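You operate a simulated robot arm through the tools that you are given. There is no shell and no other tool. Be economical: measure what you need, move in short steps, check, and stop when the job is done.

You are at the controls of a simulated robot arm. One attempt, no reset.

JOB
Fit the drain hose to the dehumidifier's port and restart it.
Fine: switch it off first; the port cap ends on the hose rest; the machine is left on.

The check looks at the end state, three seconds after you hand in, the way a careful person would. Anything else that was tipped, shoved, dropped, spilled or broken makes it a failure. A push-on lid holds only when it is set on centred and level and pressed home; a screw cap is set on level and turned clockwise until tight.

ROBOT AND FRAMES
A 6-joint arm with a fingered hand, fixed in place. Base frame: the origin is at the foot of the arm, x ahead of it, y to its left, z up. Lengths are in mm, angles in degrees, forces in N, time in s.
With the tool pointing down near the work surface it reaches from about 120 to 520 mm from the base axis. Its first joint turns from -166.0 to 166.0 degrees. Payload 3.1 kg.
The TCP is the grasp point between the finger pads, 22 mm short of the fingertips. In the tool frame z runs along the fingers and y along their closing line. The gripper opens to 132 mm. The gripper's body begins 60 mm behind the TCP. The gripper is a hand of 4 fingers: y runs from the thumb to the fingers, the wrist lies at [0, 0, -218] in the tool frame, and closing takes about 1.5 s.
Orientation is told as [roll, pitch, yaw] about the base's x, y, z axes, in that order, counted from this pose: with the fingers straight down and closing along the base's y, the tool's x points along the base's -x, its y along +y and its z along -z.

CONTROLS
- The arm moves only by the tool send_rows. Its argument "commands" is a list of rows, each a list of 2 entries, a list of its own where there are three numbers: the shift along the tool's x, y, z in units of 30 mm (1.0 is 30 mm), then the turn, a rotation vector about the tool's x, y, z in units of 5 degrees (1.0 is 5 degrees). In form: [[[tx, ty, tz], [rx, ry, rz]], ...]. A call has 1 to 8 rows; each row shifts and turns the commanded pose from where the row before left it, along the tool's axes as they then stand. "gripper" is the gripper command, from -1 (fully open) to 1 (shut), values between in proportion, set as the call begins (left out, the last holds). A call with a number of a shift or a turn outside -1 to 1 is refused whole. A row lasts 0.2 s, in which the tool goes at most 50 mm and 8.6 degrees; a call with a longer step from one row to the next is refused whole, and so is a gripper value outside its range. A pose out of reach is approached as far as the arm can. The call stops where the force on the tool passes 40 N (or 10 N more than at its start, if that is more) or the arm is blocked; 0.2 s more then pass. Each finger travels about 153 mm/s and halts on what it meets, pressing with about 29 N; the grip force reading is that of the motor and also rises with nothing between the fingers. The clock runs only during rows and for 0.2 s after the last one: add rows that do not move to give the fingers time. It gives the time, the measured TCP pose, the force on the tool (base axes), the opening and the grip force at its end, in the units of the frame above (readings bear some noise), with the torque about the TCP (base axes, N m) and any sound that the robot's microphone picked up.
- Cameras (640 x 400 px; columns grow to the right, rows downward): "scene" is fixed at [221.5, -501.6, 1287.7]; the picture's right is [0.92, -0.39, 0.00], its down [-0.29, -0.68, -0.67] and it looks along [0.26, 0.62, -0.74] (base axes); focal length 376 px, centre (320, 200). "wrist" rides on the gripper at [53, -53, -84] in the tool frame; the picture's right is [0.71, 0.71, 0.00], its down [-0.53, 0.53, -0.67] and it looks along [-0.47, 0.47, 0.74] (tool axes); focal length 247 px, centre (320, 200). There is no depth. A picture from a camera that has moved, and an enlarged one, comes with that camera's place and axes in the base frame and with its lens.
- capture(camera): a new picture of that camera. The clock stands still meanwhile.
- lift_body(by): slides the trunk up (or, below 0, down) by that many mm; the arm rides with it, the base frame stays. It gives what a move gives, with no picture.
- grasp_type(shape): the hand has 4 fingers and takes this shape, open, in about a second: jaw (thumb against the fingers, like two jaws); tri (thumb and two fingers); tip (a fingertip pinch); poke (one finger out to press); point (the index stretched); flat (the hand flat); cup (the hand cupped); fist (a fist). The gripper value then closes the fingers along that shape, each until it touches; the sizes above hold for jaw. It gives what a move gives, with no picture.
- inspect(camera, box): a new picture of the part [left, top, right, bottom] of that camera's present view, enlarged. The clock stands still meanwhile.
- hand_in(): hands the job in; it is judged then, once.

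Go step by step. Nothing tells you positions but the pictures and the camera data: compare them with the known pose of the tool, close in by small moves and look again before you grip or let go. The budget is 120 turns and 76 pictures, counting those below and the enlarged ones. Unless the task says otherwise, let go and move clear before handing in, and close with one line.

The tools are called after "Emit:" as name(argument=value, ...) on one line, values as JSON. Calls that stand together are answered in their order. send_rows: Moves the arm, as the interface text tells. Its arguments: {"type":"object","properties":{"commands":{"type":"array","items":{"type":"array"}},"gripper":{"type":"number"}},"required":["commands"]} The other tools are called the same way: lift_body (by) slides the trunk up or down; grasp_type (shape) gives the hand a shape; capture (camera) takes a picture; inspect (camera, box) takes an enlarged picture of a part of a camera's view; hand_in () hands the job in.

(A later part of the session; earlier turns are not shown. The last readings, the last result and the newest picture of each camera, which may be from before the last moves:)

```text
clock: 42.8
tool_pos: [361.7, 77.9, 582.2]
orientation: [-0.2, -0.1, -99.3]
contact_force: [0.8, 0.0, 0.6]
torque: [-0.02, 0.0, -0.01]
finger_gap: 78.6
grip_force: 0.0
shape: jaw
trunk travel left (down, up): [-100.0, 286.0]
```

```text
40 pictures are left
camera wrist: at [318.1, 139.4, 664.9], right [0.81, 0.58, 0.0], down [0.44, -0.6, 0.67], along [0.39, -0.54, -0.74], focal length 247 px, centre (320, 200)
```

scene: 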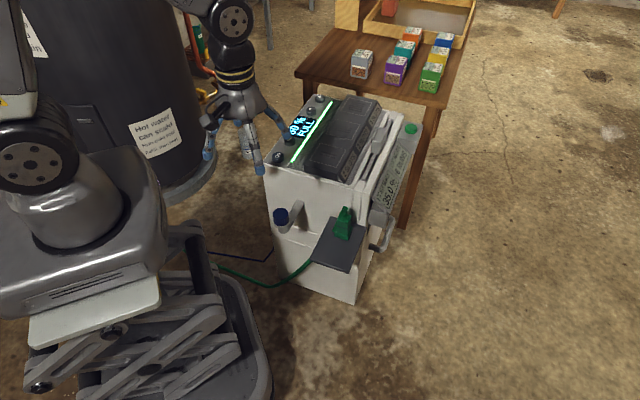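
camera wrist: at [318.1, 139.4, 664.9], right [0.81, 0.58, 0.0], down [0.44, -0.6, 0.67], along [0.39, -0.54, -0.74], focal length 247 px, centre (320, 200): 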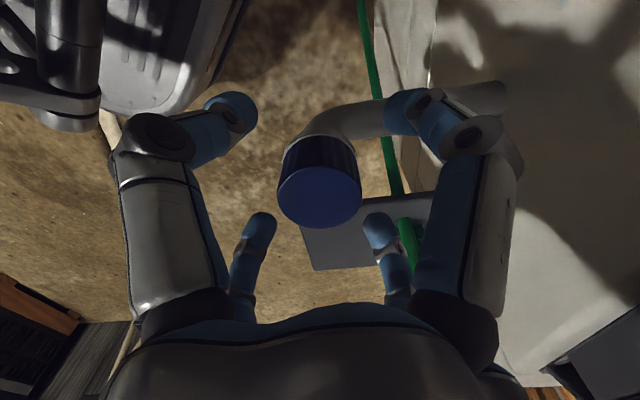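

Centred again at yaw −99°. Gripping and turning counter-clockwise again.

Emit:
send_rows(commands=[[[0, 0, 0.08], [0, 0, 0]], [[0, 0, 0], [0, 0, 0]], [[0, 0, 0], [0, 0, 0]], [[0, 0, 0], [0, 0, 0]], [[0, 0, 0], [0, 0, -1]], [[0, 0, 0], [0, 0, -1]], [[0, 0, 0], [0, 0, -1]], [[0, 0, 0], [0, 0, -1]]], gripper=1)

Emit:
send_rows(commands=[[[0, 0, 0], [0, 0, -1]], [[0, 0, 0], [0, 0, -1]], [[0, 0, 0], [0, 0, -1]], [[0, 0, 0], [0, 0, -1]], [[0, 0, 0], [0, 0, -1]], [[0, 0, 0], [0, 0, -1]], [[0, 0, 0], [0, 0, -1]], [[0, 0, 0], [0, 0, -1]]])

Emit:
send_rows(commands=[[[0, 0, 0], [0, 0, -1]], [[0, 0, 0], [0, 0, -1]], [[0, 0, 0], [0, 0, -1]], [[0, 0, 0], [0, 0, -1]], [[0, 0, 0], [0, 0, -1]], [[0, 0, 0], [0, 0, -1]], [[0, 0, 0], [0, 0, -1]], [[0, 0, 0], [0, 0, -1]]])

```text
clock: 44.6
tool_pos: [360.9, 77.2, 579.3]
orientation: [-0.2, -0.2, -78.9]
contact_force: [-0.4, 0.2, 0.0]
torque: [0.02, -0.03, 0.0]
finger_gap: 31.7
grip_force: 29.6
shape: jaw
trunk travel left (down, up): [-100.0, 286.0]
```

```text
clock: 46.4
tool_pos: [361.3, 76.8, 578.9]
orientation: [-0.1, 0.0, -39.0]
contact_force: [-0.8, 1.0, 4.6]
torque: [-0.02, 0.01, -0.01]
finger_gap: 31.9
grip_force: 29.1
shape: jaw
trunk travel left (down, up): [-100.0, 286.0]
```

```text
clock: 48.2
tool_pos: [360.3, 78.5, 579.9]
orientation: [-0.1, 0.2, 1.1]
contact_force: [-0.9, -2.3, 1.7]
torque: [-0.05, -0.01, -0.09]
finger_gap: 31.6
grip_force: 28.6
shape: jaw
trunk travel left (down, up): [-100.0, 286.0]
```

Emit:
send_rows(commands=[[[0, 0, 0], [0, 0, -1]], [[0, 0, 0], [0, 0, -1]], [[0, 0, 0], [0, 0, -1]], [[0, 0, 0], [0, 0, -1]], [[0, 0, 0], [0, 0, -1]], [[0, 0, 0], [0, 0, -1]], [[0, 0, 0], [0, 0, -1]], [[0, 0, 0], [0, 0, -1]]])

Emit:
send_rows(commands=[[[0, 0, 0], [0, 0, -1]], [[0, 0, 0], [0, 0, -1]], [[0, 0, 0], [0, 0, -1]], [[0, 0, 0], [0, 0, -1]], [[0, 0, 0], [0, 0, -1]], [[0, 0, 0], [0, 0, -1]], [[0, 0, 0], [0, 0, -1]], [[0, 0, 0], [0, 0, -1]]])

Emit:
send_rows(commands=[[[0, 0, -0.1], [0, 0, 0]], [[0, 0, 0], [0, 0, 0]]])

Emit:
capture(camera="wrist")

```text
clock: 50.0
tool_pos: [361.7, 76.6, 579.4]
orientation: [0.0, 0.1, 41.0]
contact_force: [-0.2, -0.3, 4.9]
torque: [-0.02, -0.04, -0.06]
finger_gap: 32.1
grip_force: 28.2
shape: jaw
trunk travel left (down, up): [-100.0, 286.0]
```

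```text
clock: 51.8
tool_pos: [359.8, 78.3, 579.6]
orientation: [0.1, 0.1, 81.1]
contact_force: [0.7, -1.1, 0.5]
torque: [-0.04, -0.01, -0.02]
finger_gap: 31.9
grip_force: 29.2
shape: jaw
trunk travel left (down, up): [-100.0, 286.0]
```

```text
clock: 52.4
tool_pos: [361.0, 78.9, 583.5]
orientation: [0.1, 0.1, 80.9]
contact_force: [0.5, -0.1, -1.1]
torque: [0.03, 0.02, 0.0]
finger_gap: 31.9
grip_force: 29.0
shape: jaw
trunk travel left (down, up): [-100.0, 286.0]
```

```text
39 pictures are left
camera wrist: at [405.2, 18.6, 665.4], right [-0.81, -0.59, 0.0], down [-0.43, 0.6, 0.67], along [-0.39, 0.54, -0.74], focal length 247 px, centre (320, 200)
```

wrist: 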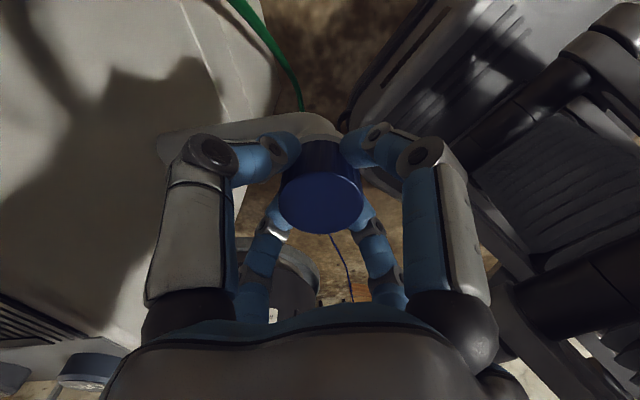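

The cap lifted with almost no force, so it is free. Lifting well clear and checking it stays in the hand.

Emit:
send_rows(commands=[[[0, 0, -0.3], [0, 0, 0]], [[0, 0, -0.5], [0, 0, 0]], [[0, 0, -0.8], [0, 0, 0]], [[0, 0, -0.8], [0, 0, 0]], [[0, 0, 0], [0, 0, 0]]])

Emit:
inspect(camera="scene", box=[240, 140, 380, 270])

Emit:
capture(camera="wrist")

```text
clock: 53.6
tool_pos: [360.7, 77.4, 654.3]
orientation: [0.1, 0.0, 80.9]
contact_force: [-0.1, -0.1, -0.5]
torque: [-0.01, 0.03, -0.03]
finger_gap: 31.7
grip_force: 29.1
shape: jaw
trunk travel left (down, up): [-100.0, 286.0]
```

```text
3.08 times, centred on (310, 205) of scene
camera zoom: at [221.5, -501.6, 1287.7], right [0.92, -0.39, 0.0], down [-0.29, -0.68, -0.67], along [0.26, 0.62, -0.74], focal length 1157 px, centre (351, 185)
```

zoom: 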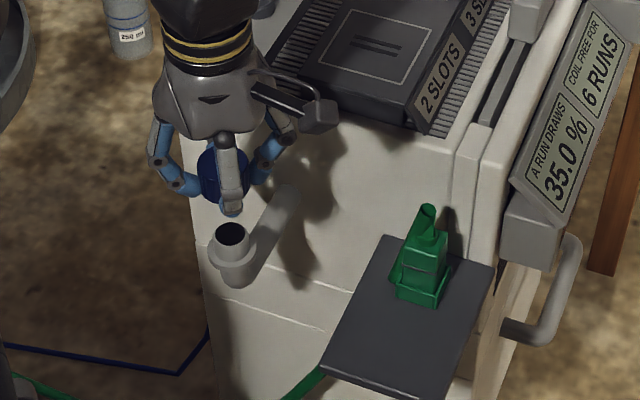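

```text
37 pictures are left
camera wrist: at [406.4, 17.3, 738.3], right [-0.81, -0.59, 0.0], down [-0.43, 0.6, 0.67], along [-0.39, 0.54, -0.74], focal length 247 px, centre (320, 200)
```

wrist: 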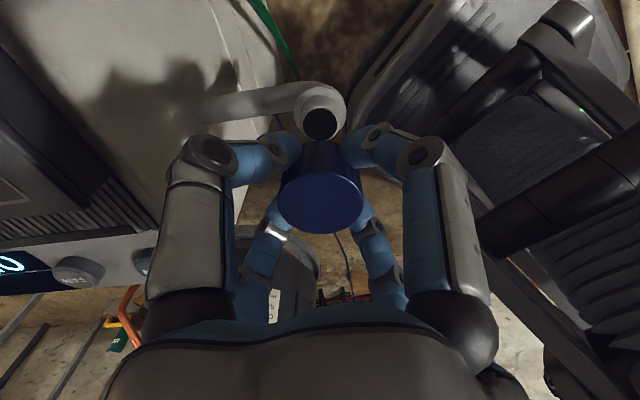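

The port is open: a plain tube above a collar. Next I carry the cap to the outer right corner of the rest, about (471,−47), away from the connector.

Emit:
send_rows(commands=[[[0.583, -0.712, 0], [0, 0, 0]], [[0.583, -0.712, 0], [0, 0, 0]], [[0.583, -0.712, 0], [0, 0, 0]], [[0.583, -0.712, 0], [0, 0, 0]], [[0.583, -0.712, 0], [0, 0, 0]], [[0.583, -0.712, 0], [0, 0, 0]], [[0, 0, 0], [0, 0, 1]], [[0, 0, 0], [0, 0, 1]]])

Emit:
send_rows(commands=[[[0, 0, 0], [0, 0, 1]], [[0, 0, 0], [0, 0, 1]], [[0, 0, 0], [0, 0, 1]], [[0, 0, 0], [0, 0, 1]], [[0, 0, 0], [0, 0, 1]], [[0, 0, 0], [0, 0, 1]], [[0, 0, 0], [0, 0, 1]], [[0, 0, 0], [0, 0, 1]]])

Emit:
send_rows(commands=[[[0, 0, 0], [0, 0, 1]], [[0, 0, 0], [0, 0, 1]], [[0, 0, 0.6], [0, 0, 0]], [[0, 0, 0.6], [0, 0, 0]], [[0, 0, 0.6], [0, 0, 0]], [[0, 0, 0], [0, 0, 0]]])

Emit:
capture(camera="wrist")

Emit:
inspect(camera="scene", box=[280, 160, 400, 280])

```text
clock: 55.4
tool_pos: [471.6, -33.1, 654.1]
orientation: [0.2, 0.2, 70.7]
contact_force: [-0.8, 0.6, 0.8]
torque: [0.02, 0.02, -0.01]
finger_gap: 31.8
grip_force: 28.9
shape: jaw
out of reach, approached as far as the arm can: row 6
trunk travel left (down, up): [-100.0, 286.0]
```

```text
clock: 57.2
tool_pos: [471.4, -33.7, 655.0]
orientation: [0.0, 0.2, 30.8]
contact_force: [0.7, -0.1, -0.3]
torque: [-0.03, 0.0, -0.01]
finger_gap: 31.5
grip_force: 28.9
shape: jaw
trunk travel left (down, up): [-100.0, 286.0]
```

```text
clock: 58.6
tool_pos: [473.1, -33.0, 600.7]
orientation: [0.0, 0.1, 20.9]
contact_force: [-0.3, 0.5, -0.2]
torque: [0.02, -0.02, -0.02]
finger_gap: 31.7
grip_force: 29.3
shape: jaw
trunk travel left (down, up): [-100.0, 286.0]
```

```text
36 pictures are left
camera wrist: at [442.4, -100.5, 684.4], right [-0.91, 0.41, 0.0], down [0.31, 0.68, 0.67], along [0.27, 0.61, -0.75], focal length 247 px, centre (320, 200)
```

wrist: 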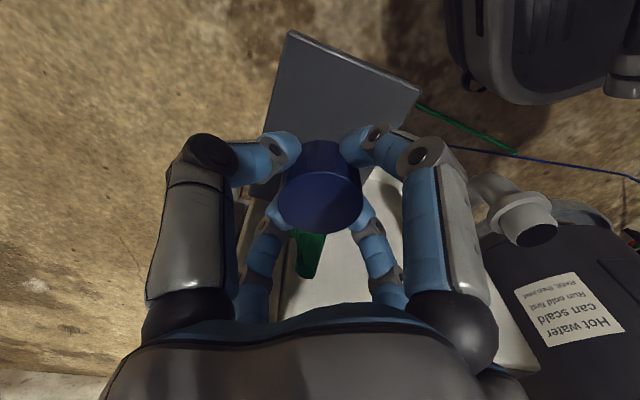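

```text
3.33 times, centred on (340, 220) of scene
camera zoom: at [221.5, -501.6, 1287.7], right [0.92, -0.39, 0.0], down [-0.29, -0.68, -0.67], along [0.26, 0.62, -0.74], focal length 1254 px, centre (253, 133)
```

zoom: 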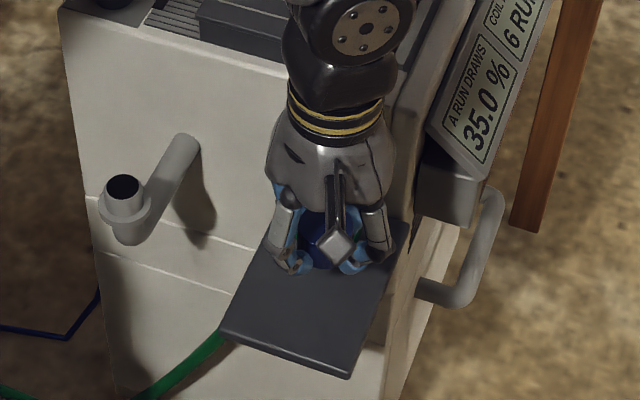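

Rest corners reproject where expected. Shifting to (470,−50) and lowering gently.

Emit:
send_rows(commands=[[[0.28, -0.5, 0], [0, 0, 0]], [[0, 0, 0.6], [0, 0, 0]], [[0, 0, 0.6], [0, 0, 0]], [[0, 0, 0.6], [0, 0, 0]], [[0, 0, 0.3], [0, 0, 0]], [[0, 0, 0], [0, 0, 0]]])

Emit:
inspect(camera="scene", box=[300, 180, 390, 280])

Emit:
capture(camera="wrist")

```text
clock: 60.0
tool_pos: [466.6, -51.1, 539.0]
orientation: [0.0, 0.2, 20.8]
contact_force: [-1.0, 0.0, -0.5]
torque: [0.0, -0.01, 0.0]
finger_gap: 31.8
grip_force: 29.7
shape: jaw
trunk travel left (down, up): [-100.0, 286.0]
```

```text
4.00 times, centred on (345, 230) of scene
camera zoom: at [221.5, -501.6, 1287.7], right [0.92, -0.39, 0.0], down [-0.29, -0.68, -0.67], along [0.26, 0.62, -0.74], focal length 1505 px, centre (220, 80)
```

zoom: 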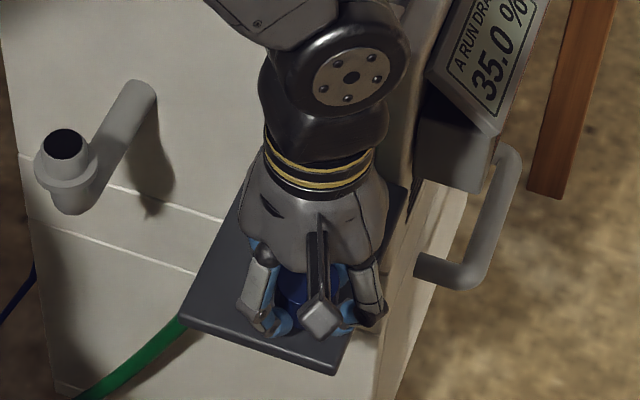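

```text
33 pictures are left
camera wrist: at [437.6, -118.2, 621.7], right [-0.91, 0.41, 0.0], down [0.31, 0.68, 0.67], along [0.27, 0.61, -0.75], focal length 247 px, centre (320, 200)
```

wrist: 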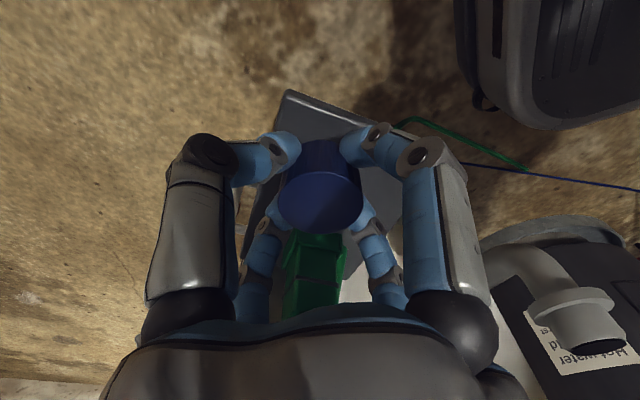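

Emit:
send_rows(commands=[[[0, 0, 0.15], [0, 0, 0]], [[0, 0, 0.12], [0, 0, 0]], [[0, 0, 0.1], [0, 0, 0]]])

```text
clock: 60.8
tool_pos: [467.2, -52.3, 526.8]
orientation: [0.0, 0.2, 20.8]
contact_force: [0.2, 0.2, 0.1]
torque: [0.01, -0.04, 0.01]
finger_gap: 31.9
grip_force: 29.1
shape: jaw
trunk travel left (down, up): [-100.0, 286.0]
```

Emit:
send_rows(commands=[[[0, 0, 0.08], [0, 0, 0]], [[0, 0, 0.06], [0, 0, 0]]])

Emit:
inspect(camera="scene", box=[320, 220, 370, 275])

```text
clock: 61.4
tool_pos: [467.6, -51.0, 521.1]
orientation: [0.0, 0.0, 20.9]
contact_force: [-0.5, 0.0, -0.2]
torque: [0.01, 0.01, -0.02]
finger_gap: 31.9
grip_force: 28.9
shape: jaw
trunk travel left (down, up): [-100.0, 286.0]
```

```text
7.27 times, centred on (345, 248) of scene
camera zoom: at [221.5, -501.6, 1287.7], right [0.92, -0.39, 0.0], down [-0.29, -0.68, -0.67], along [0.26, 0.62, -0.74], focal length 2736 px, centre (138, -146)
```

zoom: 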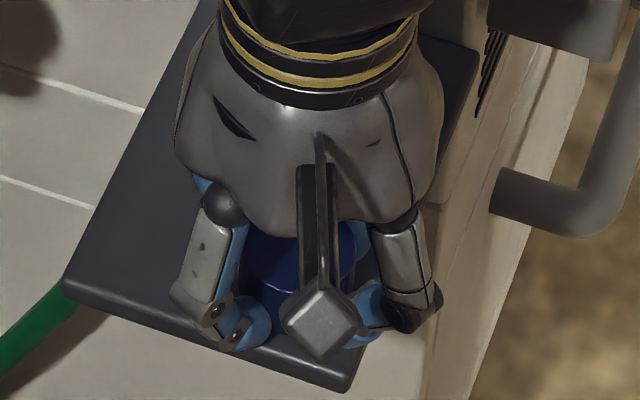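

Emit:
send_rows(commands=[[[0, 0, 0.06], [0, 0, 0]], [[0, 0, 0.06], [0, 0, 0]]])

```text
clock: 62.0
tool_pos: [468.8, -51.7, 519.0]
orientation: [-0.1, 0.0, 20.8]
contact_force: [-0.8, 0.8, 6.0]
torque: [-0.04, 0.03, -0.01]
finger_gap: 31.9
grip_force: 28.7
shape: jaw
trunk travel left (down, up): [-100.0, 286.0]
```

Contact at z≈519. Opening modestly and lifting straight up.

Emit:
send_rows(commands=[[[0, 0, 0], [0, 0, 0]], [[0, 0, 0], [0, 0, 0]], [[0, 0, -0.3], [0, 0, 0]], [[0, 0, -0.8], [0, 0, 0]], [[0, 0, -1], [0, 0, 0]], [[0, 0, -1], [0, 0, 0]], [[0, 0, -1], [0, 0, 0]]], gripper=0.15)

Emit:
inspect(camera="scene", box=[290, 180, 390, 280])

Emit:
capture(camera="wrist")

```text
clock: 63.6
tool_pos: [468.1, -48.5, 642.9]
orientation: [0.0, 0.2, 20.9]
contact_force: [-0.2, -0.3, 0.1]
torque: [-0.03, -0.01, -0.01]
finger_gap: 55.7
grip_force: 0.1
shape: jaw
trunk travel left (down, up): [-100.0, 286.0]
```

```text
4.00 times, centred on (340, 230) of scene
camera zoom: at [221.5, -501.6, 1287.7], right [0.92, -0.39, 0.0], down [-0.29, -0.68, -0.67], along [0.26, 0.62, -0.74], focal length 1505 px, centre (240, 80)
```

zoom: 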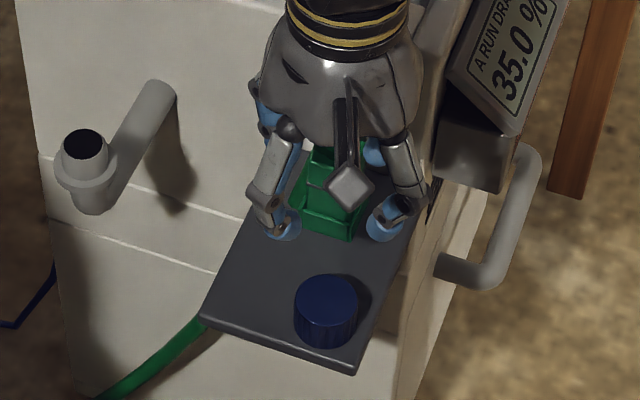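

```text
30 pictures are left
camera wrist: at [437.6, -115.5, 726.6], right [-0.91, 0.41, 0.0], down [0.31, 0.68, 0.67], along [0.27, 0.61, -0.75], focal length 247 px, centre (320, 200)
```

wrist: 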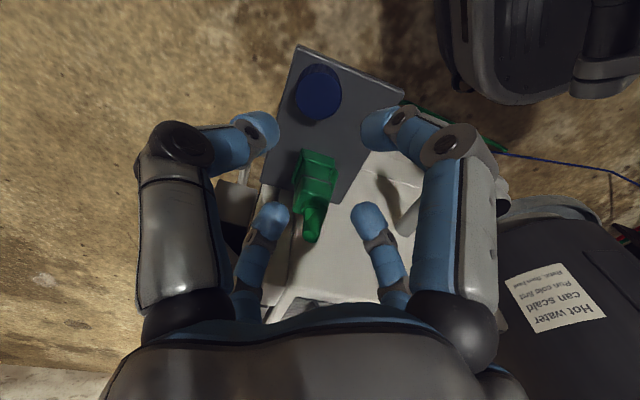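

Cap stands upright on the rest. The connector is close to the machine face, so I want a slimmer grasp. I'll test the tip shape in the air.

Emit:
grasp_type(shape="tip")

Emit:
capture(camera="wrist")

Emit:
grasp_type(shape="tri")

Emit:
capture(camera="wrist")

```text
clock: 64.5
tool_pos: [468.1, -49.3, 643.5]
orientation: [0.0, 0.2, 20.9]
contact_force: [-0.1, -0.3, -0.5]
torque: [0.03, -0.01, -0.02]
finger_gap: 132.1
grip_force: 0.0
shape: tip
trunk travel left (down, up): [-100.0, 286.0]
```

```text
29 pictures are left
camera wrist: at [438.0, -115.6, 726.0], right [-0.91, 0.41, 0.0], down [0.31, 0.68, 0.67], along [0.27, 0.61, -0.75], focal length 247 px, centre (320, 200)
```

wrist: 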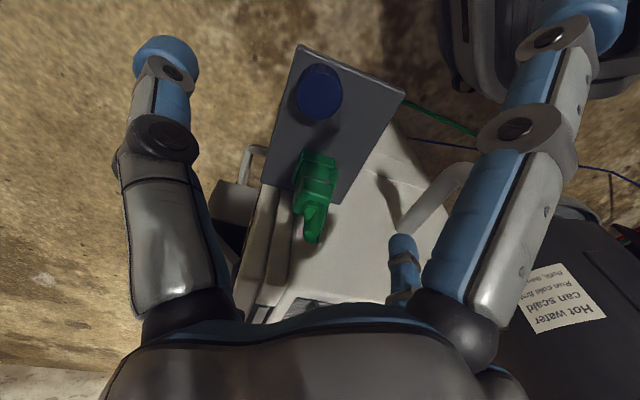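

```text
clock: 65.4
tool_pos: [466.8, -49.2, 642.4]
orientation: [-0.1, 0.2, 21.0]
contact_force: [-0.2, -0.7, -0.4]
torque: [0.0, -0.01, -0.02]
finger_gap: 132.0
grip_force: 0.1
shape: tri
trunk travel left (down, up): [-100.0, 286.0]
```

```text
28 pictures are left
camera wrist: at [438.0, -115.6, 726.0], right [-0.91, 0.41, 0.0], down [0.31, 0.68, 0.67], along [0.27, 0.61, -0.75], focal length 247 px, centre (320, 200)
```

wrist: 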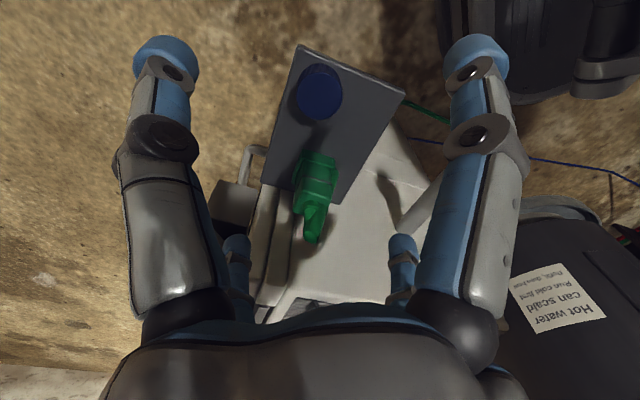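

Tip flares the side fingers outward, and tri looks like jaw; jaw with the palm tilted away from the machine seems best. I'll measure the connector and gap more closely first.

Emit:
inspect(camera="wrist", box=[240, 60, 400, 260])

Emit:
inspect(camera="scene", box=[315, 195, 375, 245])

```text
2.00 times, centred on (320, 160) of wrist
camera zoom: at [438.0, -115.6, 726.0], right [-0.91, 0.41, 0.0], down [0.31, 0.68, 0.67], along [0.27, 0.61, -0.75], focal length 494 px, centre (320, 280)
```

zoom: 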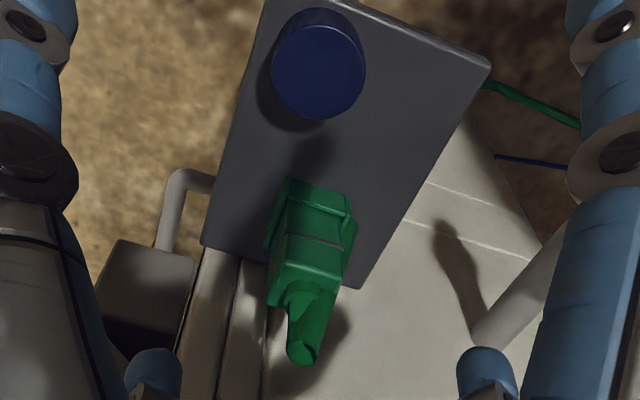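

```text
8.00 times, centred on (345, 220) of scene
camera zoom: at [221.5, -501.6, 1287.7], right [0.92, -0.39, 0.0], down [-0.29, -0.68, -0.67], along [0.26, 0.62, -0.74], focal length 3009 px, centre (120, 40)
```

zoom: 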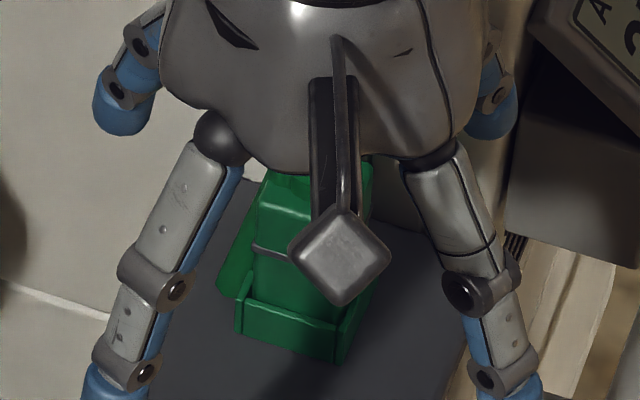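

Connector centre is about (510,23), body 30 mm wide, top z≈561; the machine face is only ~44 mm behind its centre, so the bowed finger on that side would hit it. I'll see how tri closes.

Emit:
send_rows(commands=[[[0, 0, 0], [0, 0, 0]], [[0, 0, 0], [0, 0, 0]], [[0, 0, 0], [0, 0, 0]]], gripper=0.4)

Emit:
capture(camera="wrist")

Emit:
grasp_type(shape="tip")

Emit:
send_rows(commands=[[[0, 0, 0], [0, 0, 0]], [[0, 0, 0], [0, 0, 0]], [[0, 0, 0], [0, 0, 0]]], gripper=0.4)

Emit:
capture(camera="wrist")

Emit:
inspect(camera="scene", box=[260, 140, 420, 270])

```text
clock: 66.2
tool_pos: [468.0, -47.6, 643.6]
orientation: [0.0, 0.1, 21.0]
contact_force: [0.6, -1.2, -0.4]
torque: [-0.02, 0.0, 0.0]
finger_gap: 40.1
grip_force: 0.0
shape: tri
trunk travel left (down, up): [-100.0, 286.0]
```

```text
25 pictures are left
camera wrist: at [438.0, -115.5, 726.2], right [-0.91, 0.41, 0.0], down [0.31, 0.68, 0.67], along [0.27, 0.61, -0.75], focal length 247 px, centre (320, 200)
```

wrist: 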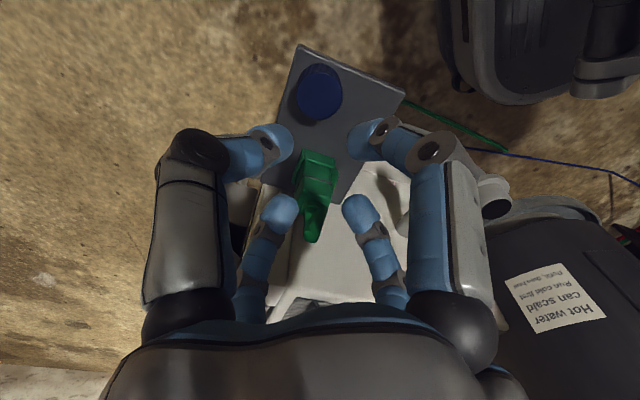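

```text
clock: 67.1
tool_pos: [467.7, -49.4, 643.2]
orientation: [-0.1, 0.3, 20.9]
contact_force: [-0.1, -0.2, -0.5]
torque: [-0.02, 0.03, -0.01]
finger_gap: 132.3
grip_force: 0.2
shape: tip
trunk travel left (down, up): [-100.0, 286.0]
```

```text
clock: 67.9
tool_pos: [468.1, -48.2, 643.7]
orientation: [0.0, 0.2, 20.8]
contact_force: [0.0, 0.8, 0.1]
torque: [0.04, 0.0, 0.0]
finger_gap: 39.8
grip_force: 0.0
shape: tip
trunk travel left (down, up): [-100.0, 286.0]
```

```text
24 pictures are left
camera wrist: at [438.0, -115.5, 726.2], right [-0.91, 0.41, 0.0], down [0.31, 0.68, 0.67], along [0.27, 0.61, -0.75], focal length 247 px, centre (320, 200)
```

wrist: 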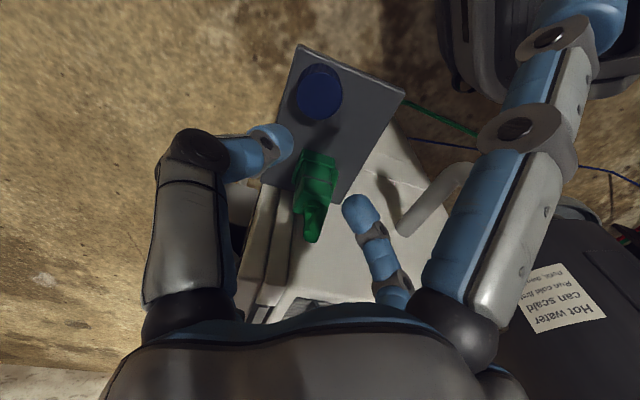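

```text
3.08 times, centred on (340, 205) of scene
camera zoom: at [221.5, -501.6, 1287.7], right [0.92, -0.39, 0.0], down [-0.29, -0.68, -0.67], along [0.26, 0.62, -0.74], focal length 1157 px, centre (258, 185)
```

zoom: 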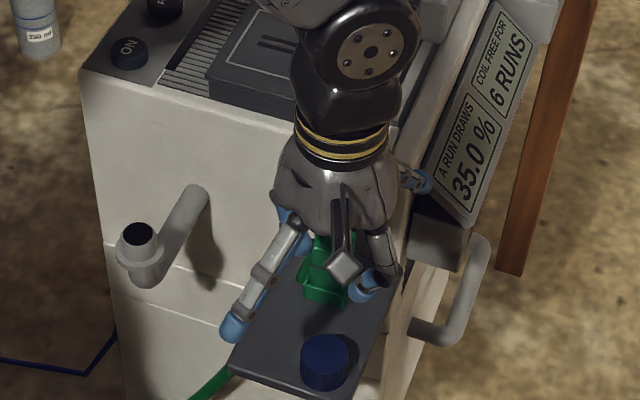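

Tip leaves the side fingers flared, so that won't fit either. Plan: jaw at yaw 0 (fingers diagonal to the machine face) with a 30° tilt, palm leaning away from the machine. Setting this orientation up here in the clear.

Emit:
grasp_type(shape="jaw")

Emit:
send_rows(commands=[[[0, 0, -0.5], [0, 0, 1]], [[0, 0, 0], [0, 0, 1]], [[0, 0, 0], [0, 0, 1]], [[0, 0, 0], [0, 0, 1]], [[0, 0, 0], [0, 0, 0.16]]], gripper=0)

Emit:
send_rows(commands=[[[0, 0, 0], [-0.7, -0.7, 0]], [[0, 0, 0], [-0.7, -0.7, 0]], [[0, 0, 0], [-0.7, -0.7, 0]], [[0, 0, 0], [-0.7, -0.7, 0]], [[0, 0, 0], [-0.7, -0.7, 0]], [[0, 0, 0], [-0.7, -0.7, 0]], [[0, 0, 0], [0, 0, 0]]])

Emit:
capture(camera="wrist")

```text
clock: 68.8
tool_pos: [468.3, -47.7, 643.9]
orientation: [0.0, 0.2, 20.9]
contact_force: [0.4, 0.4, 0.2]
torque: [0.01, 0.04, 0.0]
finger_gap: 131.8
grip_force: 0.1
shape: jaw
trunk travel left (down, up): [-100.0, 286.0]
```

```text
clock: 70.0
tool_pos: [467.9, -50.4, 657.1]
orientation: [-0.1, 0.2, 0.0]
contact_force: [-0.4, -0.1, -0.4]
torque: [-0.02, 0.02, 0.0]
finger_gap: 66.7
grip_force: 0.1
shape: jaw
trunk travel left (down, up): [-100.0, 286.0]
```

```text
clock: 71.6
tool_pos: [472.3, -51.6, 656.1]
orientation: [21.9, -19.9, -3.9]
contact_force: [-0.2, 0.0, 0.9]
torque: [-0.03, 0.01, 0.0]
finger_gap: 66.2
grip_force: 0.1
shape: jaw
out of reach, approached as far as the arm can: row 6
trunk travel left (down, up): [-100.0, 286.0]
```

```text
22 pictures are left
camera wrist: at [396.6, -126.6, 692.2], right [-0.71, 0.71, 0.01], down [0.23, 0.22, 0.95], along [0.67, 0.67, -0.32], focal length 247 px, centre (320, 200)
```

wrist: 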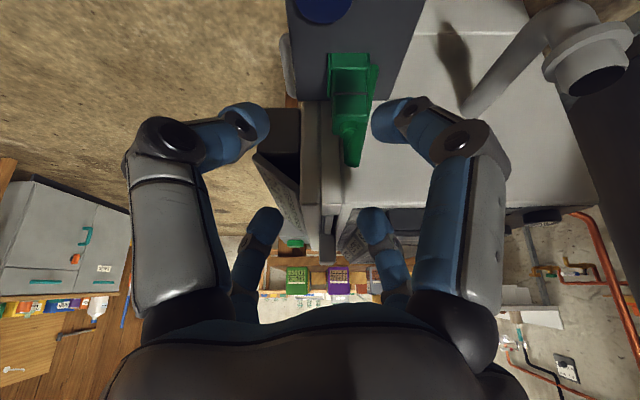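

The tilted view confirms the connector: body about 34 mm wide, top z≈561, stub to about z 599, at (510,23). Moving over it while staying above.

Emit:
send_rows(commands=[[[-0.163, 0.57, 0.757], [0, 0, 0]], [[-0.163, 0.57, 0.757], [0, 0, 0]], [[-0.163, 0.57, 0.757], [0, 0, 0]], [[0, 0, 0], [0, 0, 0]]], gripper=-0.09)

Emit:
capture(camera="wrist")

Emit:
inspect(camera="scene", box=[290, 140, 410, 260])

```text
clock: 72.6
tool_pos: [505.5, 18.6, 620.1]
orientation: [22.0, -20.3, -3.9]
contact_force: [0.8, -0.1, 0.3]
torque: [-0.02, 0.0, -0.03]
finger_gap: 71.7
grip_force: 0.0
shape: jaw
trunk travel left (down, up): [-100.0, 286.0]
```

```text
21 pictures are left
camera wrist: at [431.1, -55.8, 654.2], right [-0.71, 0.71, 0.0], down [0.22, 0.22, 0.95], along [0.67, 0.67, -0.32], focal length 247 px, centre (320, 200)
```

wrist: 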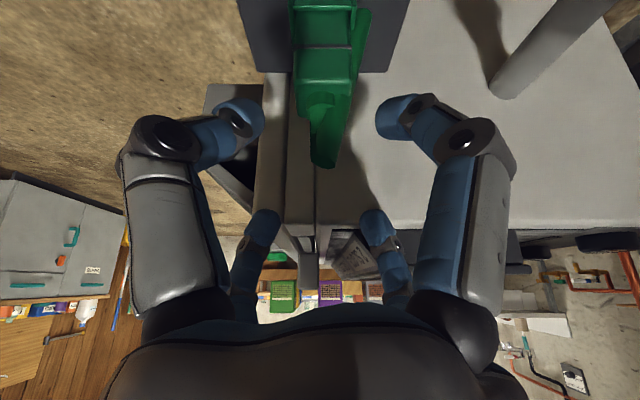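

```text
3.33 times, centred on (350, 200) of scene
camera zoom: at [221.5, -501.6, 1287.7], right [0.92, -0.39, 0.0], down [-0.29, -0.68, -0.67], along [0.26, 0.62, -0.74], focal length 1254 px, centre (220, 200)
```

zoom: 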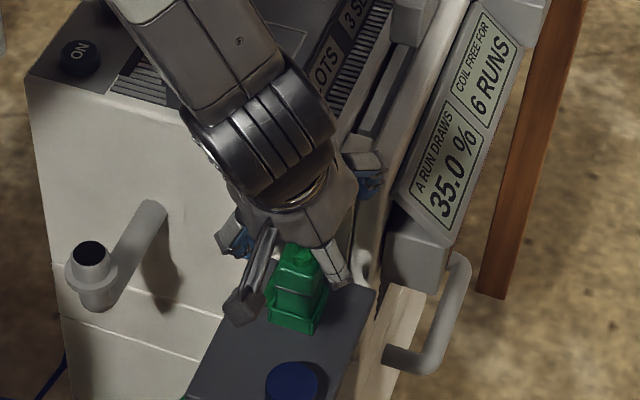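

Emit:
inspect(camera="wrist", box=[230, 0, 410, 240])

```text
1.67 times, centred on (320, 120) of wrist
camera zoom: at [431.1, -55.8, 654.2], right [-0.71, 0.71, 0.0], down [0.22, 0.22, 0.95], along [0.67, 0.67, -0.32], focal length 412 px, centre (320, 333)
```

zoom: 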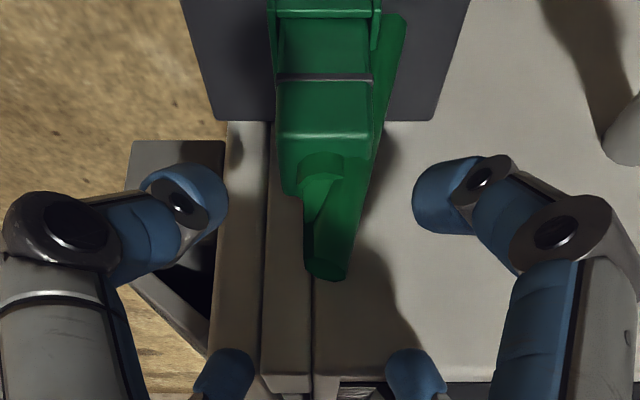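

Now clear: body 28×26 mm, centre (507,23), with the hose running down on its left side, which falls between two fingers in this diagonal grasp. Descending vertically around it.

Emit:
send_rows(commands=[[[0.206, -0.189, 0.512], [0, 0, 0]], [[0.206, -0.189, 0.512], [0, 0, 0]], [[0.206, -0.189, 0.512], [0, 0, 0]], [[0.1, -0.09, 0.256], [0, 0, 0]], [[0.1, -0.09, 0.256], [0, 0, 0]], [[0, 0, 0], [0, 0, 0]]])

Emit:
capture(camera="wrist")

Emit:
inspect(camera="scene", box=[300, 170, 400, 270])

```text
clock: 74.0
tool_pos: [504.9, 22.7, 550.4]
orientation: [21.9, -20.1, -3.8]
contact_force: [-0.7, -0.6, -0.3]
torque: [0.01, -0.02, 0.01]
finger_gap: 71.5
grip_force: 0.0
shape: jaw
trunk travel left (down, up): [-100.0, 286.0]
```

```text
18 pictures are left
camera wrist: at [430.2, -52.3, 586.7], right [-0.71, 0.71, 0.01], down [0.23, 0.22, 0.95], along [0.67, 0.67, -0.32], focal length 247 px, centre (320, 200)
```

wrist: 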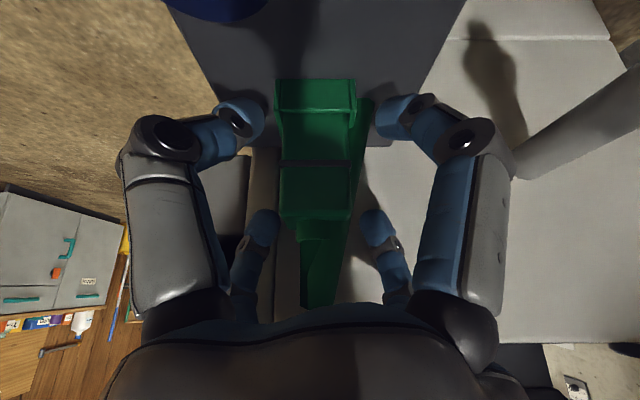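

```text
4.00 times, centred on (350, 220) of scene
camera zoom: at [221.5, -501.6, 1287.7], right [0.92, -0.39, 0.0], down [-0.29, -0.68, -0.67], along [0.26, 0.62, -0.74], focal length 1505 px, centre (200, 120)
```

zoom: 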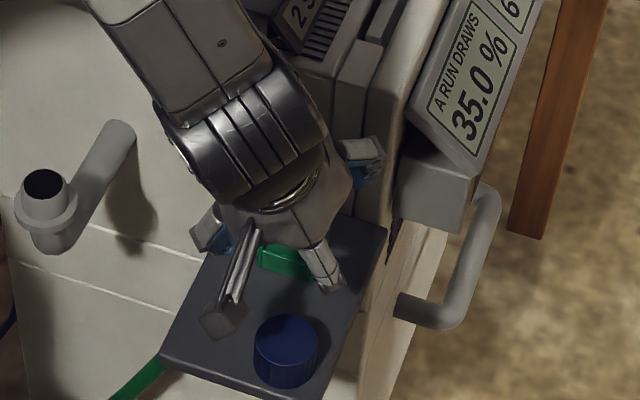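

No contact and nicely centred. Closing the fingers.

Emit:
send_rows(commands=[[[0, 0, 0], [0, 0, 0]], [[0, 0, 0], [0, 0, 0]], [[0, 0, 0], [0, 0, 0]], [[0, 0, 0], [0, 0, 0]], [[0, 0, 0], [0, 0, 0]]], gripper=1)

Emit:
capture(camera="wrist")

```text
clock: 75.2
tool_pos: [505.4, 23.6, 552.3]
orientation: [22.0, -20.2, -3.9]
contact_force: [-1.3, -1.7, 13.0]
torque: [-0.21, 0.25, -0.01]
finger_gap: 34.9
grip_force: 29.2
shape: jaw
trunk travel left (down, up): [-100.0, 286.0]
```

```text
16 pictures are left
camera wrist: at [430.0, -52.6, 587.8], right [-0.71, 0.71, 0.0], down [0.23, 0.22, 0.95], along [0.67, 0.67, -0.32], focal length 247 px, centre (320, 200)
```

wrist: 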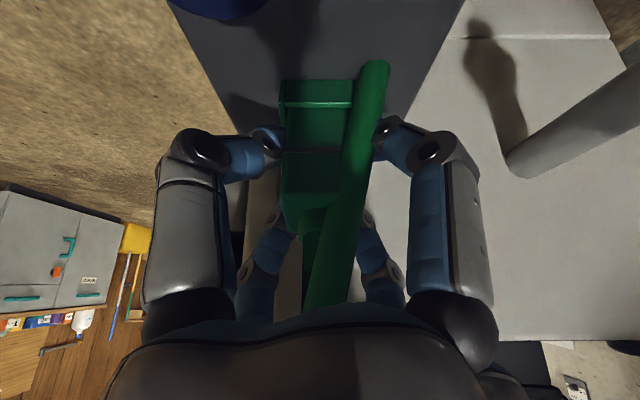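

Grasped at 34.9 mm. Lifting gently straight up and checking that the connector comes along.

Emit:
send_rows(commands=[[[-0.117, 0.117, -0.29], [0, 0, 0]], [[-0.117, 0.117, -0.29], [0, 0, 0]], [[0, 0, 0], [0, 0, 0]]])

Emit:
capture(camera="wrist")

```text
clock: 76.0
tool_pos: [505.6, 21.3, 572.6]
orientation: [21.9, -20.2, -4.0]
contact_force: [-0.1, -0.5, -0.9]
torque: [-0.02, 0.0, -0.02]
finger_gap: 34.3
grip_force: 28.9
shape: jaw
trunk travel left (down, up): [-100.0, 286.0]
```

```text
15 pictures are left
camera wrist: at [430.4, -53.0, 607.0], right [-0.71, 0.71, 0.0], down [0.23, 0.22, 0.95], along [0.67, 0.67, -0.32], focal length 247 px, centre (320, 200)
```

wrist: 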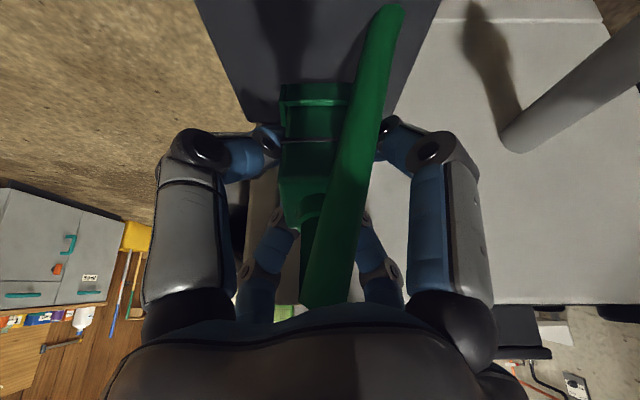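

The connector came up cleanly and hangs as it stood, so its axis is at about TCP + (2, 0) and its bottom 57 mm below. I'll raise it and carry it above the port at (360.7,77.7).

Emit:
send_rows(commands=[[[-0.205, 0.205, -0.507], [0, 0, 0]], [[-0.205, 0.205, -0.507], [0, 0, 0]], [[0.682, 0.448, -0.428], [0, 0, 0]], [[0.682, 0.448, -0.428], [0, 0, 0]], [[0.682, 0.448, -0.428], [0, 0, 0]], [[0.682, 0.448, -0.428], [0, 0, 0]], [[0.682, 0.448, -0.428], [0, 0, 0]], [[0.682, 0.448, -0.428], [0, 0, 0]]])

Emit:
send_rows(commands=[[[0, 0, 0], [0, 0, 0]], [[0, 0, 0], [0, 0, 0]]])

Emit:
capture(camera="wrist")

Emit:
inspect(camera="scene", box=[230, 140, 350, 260])

```text
clock: 77.8
tool_pos: [457.9, 76.0, 702.6]
orientation: [21.9, -19.9, -3.8]
contact_force: [-0.2, 0.5, -0.8]
torque: [-0.01, -0.02, 0.03]
finger_gap: 34.1
grip_force: 29.5
shape: jaw
out of reach, approached as far as the arm can: row 3, 4, 5, 6, 7, 8
trunk travel left (down, up): [-100.0, 286.0]
```

```text
clock: 78.4
tool_pos: [459.2, 76.2, 702.6]
orientation: [21.9, -19.9, -3.8]
contact_force: [0.0, 0.0, -0.9]
torque: [0.0, 0.0, -0.01]
finger_gap: 34.3
grip_force: 29.2
shape: jaw
trunk travel left (down, up): [-100.0, 286.0]
```

```text
14 pictures are left
camera wrist: at [384.6, 1.5, 738.3], right [-0.71, 0.71, 0.01], down [0.23, 0.23, 0.95], along [0.67, 0.67, -0.32], focal length 247 px, centre (320, 200)
```

wrist: 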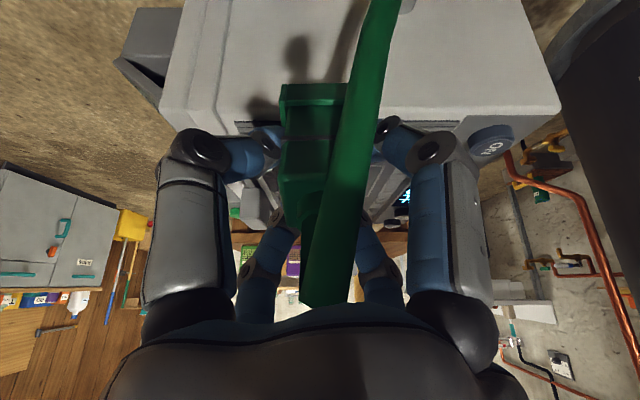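

```text
3.33 times, centred on (290, 200) of scene
camera zoom: at [221.5, -501.6, 1287.7], right [0.92, -0.39, 0.0], down [-0.29, -0.68, -0.67], along [0.26, 0.62, -0.74], focal length 1254 px, centre (420, 200)
```

zoom: 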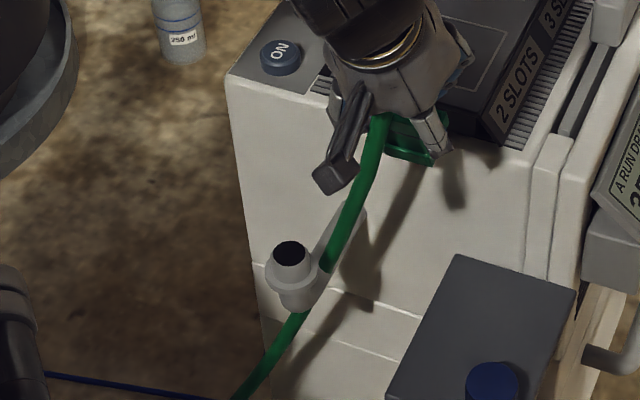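

The arm couldn't reach the port with this tilt; it stopped safely above. The forearm seems too steep for that tilt, so lowering the trunk should help. First I'll back outward from the machine.

Emit:
send_rows(commands=[[[0.61, -0.61, -0.49], [0, 0, 0]], [[0, 0, 0], [0, 0, 0]]])

```text
clock: 79.0
tool_pos: [451.9, 54.1, 712.4]
orientation: [21.8, -19.9, -3.8]
contact_force: [-0.4, 0.1, -0.3]
torque: [-0.02, -0.02, 0.02]
finger_gap: 34.1
grip_force: 29.4
shape: jaw
out of reach, approached as far as the arm can: row 1
trunk travel left (down, up): [-100.0, 286.0]
```

Emit:
lift_body(by=-100)

Emit:
send_rows(commands=[[[-0.35, 0.35, -0.87], [0, 0, 0]], [[-0.35, 0.35, -0.87], [0, 0, 0]], [[0.5, -0.2, -0.1], [0, 0, 0]]])

```text
clock: 80.3
tool_pos: [452.3, 54.1, 613.7]
orientation: [21.9, -20.0, -3.9]
contact_force: [-0.3, -0.4, -0.5]
torque: [0.01, 0.0, 0.0]
finger_gap: 34.5
grip_force: 28.9
shape: jaw
trunk travel left (down, up): [0.0, 386.0]
```

```text
clock: 81.1
tool_pos: [438.2, 49.4, 670.7]
orientation: [21.8, -19.9, -3.9]
contact_force: [-0.1, 0.1, -0.4]
torque: [0.01, 0.02, -0.02]
finger_gap: 34.2
grip_force: 29.2
shape: jaw
trunk travel left (down, up): [0.0, 386.0]
```

The lower trunk restores reach. Continuing to the port in steps.

Emit:
send_rows(commands=[[[0.66, 0.2425, -0.09], [0, 0, 0]], [[0.66, 0.2425, -0.09], [0, 0, 0]]])

Emit:
send_rows(commands=[[[0.66, 0.2425, -0.09], [0, 0, 0]], [[0.66, 0.2425, -0.09], [0, 0, 0]], [[0, 0, 0], [0, 0, 0]]])

```text
clock: 81.7
tool_pos: [401.1, 65.0, 666.5]
orientation: [21.7, -19.8, -3.8]
contact_force: [-0.4, 0.0, -0.1]
torque: [0.01, -0.01, 0.01]
finger_gap: 34.0
grip_force: 29.0
shape: jaw
trunk travel left (down, up): [0.0, 386.0]
```

```text
clock: 82.5
tool_pos: [373.0, 77.7, 683.3]
orientation: [21.8, -19.6, -3.8]
contact_force: [0.3, -0.2, -0.9]
torque: [-0.01, -0.02, 0.0]
finger_gap: 34.1
grip_force: 29.0
shape: jaw
out of reach, approached as far as the arm can: row 1, 2
trunk travel left (down, up): [0.0, 386.0]
```

Still a limit just short of the port. Turning the whole hand about the vertical keeps the connector upright and changes the lean direction relative to the arm, so I'll try turning +60°.

Emit:
send_rows(commands=[[[0, 0, 0], [-0.351, 0.351, -0.869]], [[0, 0, 0], [-0.351, 0.351, -0.869]], [[0, 0, 0], [-0.351, 0.351, -0.869]], [[0, 0, 0], [-0.351, 0.351, -0.869]], [[0, 0, 0], [-0.351, 0.351, -0.869]], [[0, 0, 0], [-0.351, 0.351, -0.869]]])

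Emit:
send_rows(commands=[[[0, 0, 0], [-0.351, 0.351, -0.869]], [[0, 0, 0], [-0.351, 0.351, -0.869]], [[0, 0, 0], [-0.351, 0.351, -0.869]], [[0, 0, 0], [-0.351, 0.351, -0.869]], [[0, 0, 0], [-0.351, 0.351, -0.869]], [[0, 0, 0], [-0.351, 0.351, -0.869]]])

Emit:
capture(camera="scene")

```text
clock: 83.9
tool_pos: [372.0, 77.2, 680.9]
orientation: [22.1, -19.9, 26.0]
contact_force: [-0.1, -0.5, -0.5]
torque: [0.02, -0.01, 0.0]
finger_gap: 34.0
grip_force: 29.2
shape: jaw
trunk travel left (down, up): [0.0, 386.0]
```

```text
clock: 85.3
tool_pos: [396.4, 96.7, 706.8]
orientation: [22.5, -19.6, 55.9]
contact_force: [0.2, -0.1, -0.5]
torque: [0.0, -0.03, 0.0]
finger_gap: 33.6
grip_force: 28.4
shape: jaw
out of reach, approached as far as the arm can: row 3, 4, 5, 6
trunk travel left (down, up): [0.0, 386.0]
```

```text
12 pictures are left
```

scene: 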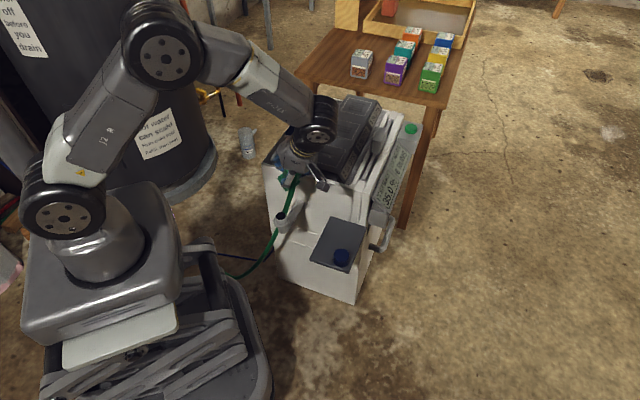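

A second limit appears beyond about +40°. I'll go back to roughly +30° and test how low that allows me to get over the port.

Emit:
send_rows(commands=[[[0, 0, 0], [0.351, -0.351, 0.869]], [[0, 0, 0], [0.351, -0.351, 0.869]], [[0, 0, 0], [0.351, -0.351, 0.869]], [[0, 0, 0], [0.351, -0.351, 0.869]], [[0, 0, 0], [0.351, -0.351, 0.869]], [[0, 0, 0], [0.351, -0.351, 0.869]]])

Emit:
send_rows(commands=[[[0.885, -0.19, 0.47], [0, 0, 0]], [[0.885, -0.19, 0.47], [0, 0, 0]], [[0, 0, 0], [0, 0, 0]]])

```text
clock: 86.7
tool_pos: [396.6, 96.3, 708.1]
orientation: [22.1, -19.9, 25.9]
contact_force: [-0.1, 0.3, 0.3]
torque: [0.0, -0.02, -0.03]
finger_gap: 33.5
grip_force: 28.4
shape: jaw
trunk travel left (down, up): [0.0, 386.0]
```

```text
clock: 87.5
tool_pos: [374.6, 84.9, 676.3]
orientation: [22.1, -19.8, 26.0]
contact_force: [-0.5, 0.5, -0.6]
torque: [0.02, 0.03, 0.01]
finger_gap: 33.4
grip_force: 29.0
shape: jaw
out of reach, approached as far as the arm can: row 2
trunk travel left (down, up): [0.0, 386.0]
```

Not enough. The robust way is to set the connector down further out on the rest and regrasp it with a vertical hand. Going back there with the original orientation.

Emit:
send_rows(commands=[[[0, 0, 0], [0.351, -0.351, 0.869]], [[0, 0, 0], [0.351, -0.351, 0.869]], [[0, 0, 0], [0.351, -0.351, 0.869]], [[0, 0, 0], [0.351, -0.351, 0.869]], [[0, 0, 0], [0.351, -0.351, 0.869]], [[0, 0, 0], [0.351, -0.351, 0.869]]])

Emit:
send_rows(commands=[[[-0.79, -0.55, 0.1], [0, 0, 0]], [[-0.79, -0.55, 0.1], [0, 0, 0]], [[-0.79, -0.55, 0.1], [0, 0, 0]], [[-0.79, -0.55, 0.1], [0, 0, 0]], [[0, 0, 0], [0, 0, 0]]])

```text
clock: 88.9
tool_pos: [376.6, 85.7, 680.5]
orientation: [21.7, -19.6, -3.8]
contact_force: [-0.8, 0.1, -0.7]
torque: [0.01, 0.01, 0.01]
finger_gap: 33.2
grip_force: 28.3
shape: jaw
out of reach, approached as far as the arm can: row 6
trunk travel left (down, up): [0.0, 386.0]
```

```text
clock: 90.1
tool_pos: [476.1, 21.3, 683.9]
orientation: [21.8, -19.9, -3.8]
contact_force: [0.1, 0.3, -0.3]
torque: [0.0, -0.01, 0.01]
finger_gap: 33.0
grip_force: 28.9
shape: jaw
trunk travel left (down, up): [0.0, 386.0]
```

Emit:
send_rows(commands=[[[0.34, -0.305, 0.75], [0, 0, 0]], [[0.34, -0.305, 0.75], [0, 0, 0]], [[0.34, -0.305, 0.75], [0, 0, 0]], [[0.34, -0.305, 0.75], [0, 0, 0]], [[0, 0, 0], [0, 0, 0]]])

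Emit:
capture(camera="wrist")

```text
clock: 91.3
tool_pos: [469.4, 19.4, 575.2]
orientation: [21.7, -19.5, -3.8]
contact_force: [0.4, 0.5, -0.7]
torque: [0.01, -0.03, -0.01]
finger_gap: 33.2
grip_force: 28.6
shape: jaw
trunk travel left (down, up): [0.0, 386.0]
```

```text
11 pictures are left
camera wrist: at [396.1, -55.4, 610.6], right [-0.71, 0.7, 0.01], down [0.24, 0.23, 0.94], along [0.66, 0.67, -0.33], focal length 247 px, centre (320, 200)
```

wrist: 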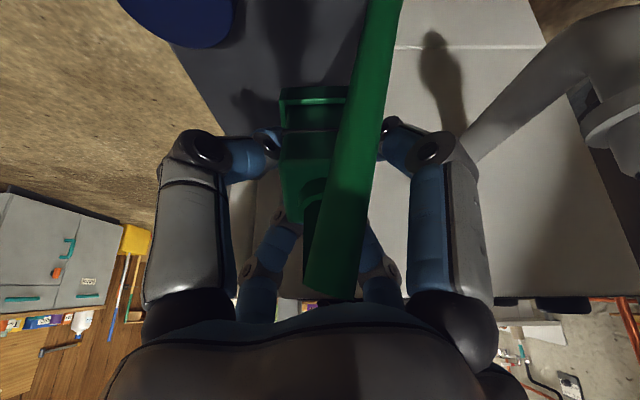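

The connector has rotated in the grip, its top leaning about 20° toward the palm. I'll untilt the hand by 20° so it stands upright again, and check.

Emit:
send_rows(commands=[[[-0.12, 0.12, -0.29], [0, 0, 0]], [[0, 0, 0], [0.7, 0.7, 0]], [[0, 0, 0], [0.7, 0.7, 0]], [[0, 0, 0], [0.7, 0.7, 0]], [[0, 0, 0], [0.7, 0.7, 0]], [[0, 0, 0], [0, 0, 0]]])

Emit:
inspect(camera="wrist", box=[220, 40, 440, 260])

Emit:
inspect(camera="scene", box=[300, 170, 390, 260])

```text
clock: 92.7
tool_pos: [469.0, 20.9, 584.3]
orientation: [6.8, -6.3, -0.2]
contact_force: [0.0, -0.4, -1.7]
torque: [-0.01, -0.02, 0.0]
finger_gap: 32.9
grip_force: 28.9
shape: jaw
trunk travel left (down, up): [0.0, 386.0]
```

```text
1.82 times, centred on (330, 150) of wrist
camera zoom: at [407.8, -40.7, 654.2], right [-0.71, 0.71, 0.01], down [0.44, 0.44, 0.78], along [0.55, 0.56, -0.63], focal length 449 px, centre (302, 291)
```

zoom: 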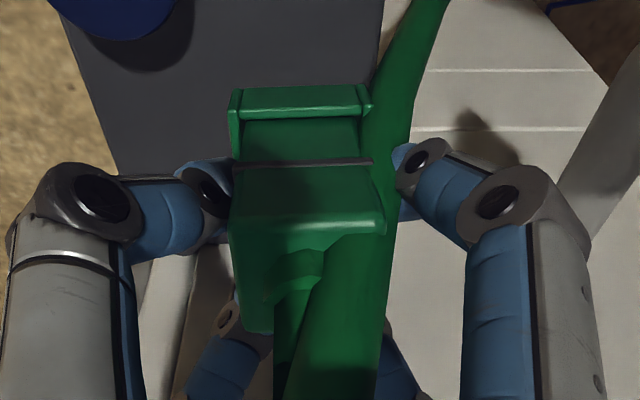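

```text
4.44 times, centred on (345, 215) of scene
camera zoom: at [221.5, -501.6, 1287.7], right [0.92, -0.39, 0.0], down [-0.29, -0.68, -0.67], along [0.26, 0.62, -0.74], focal length 1672 px, centre (209, 133)
```

zoom: 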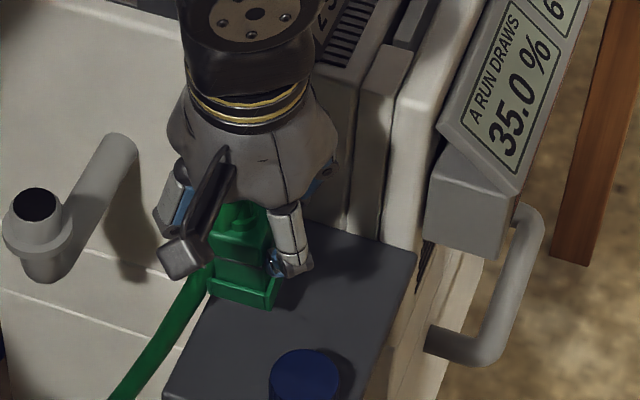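

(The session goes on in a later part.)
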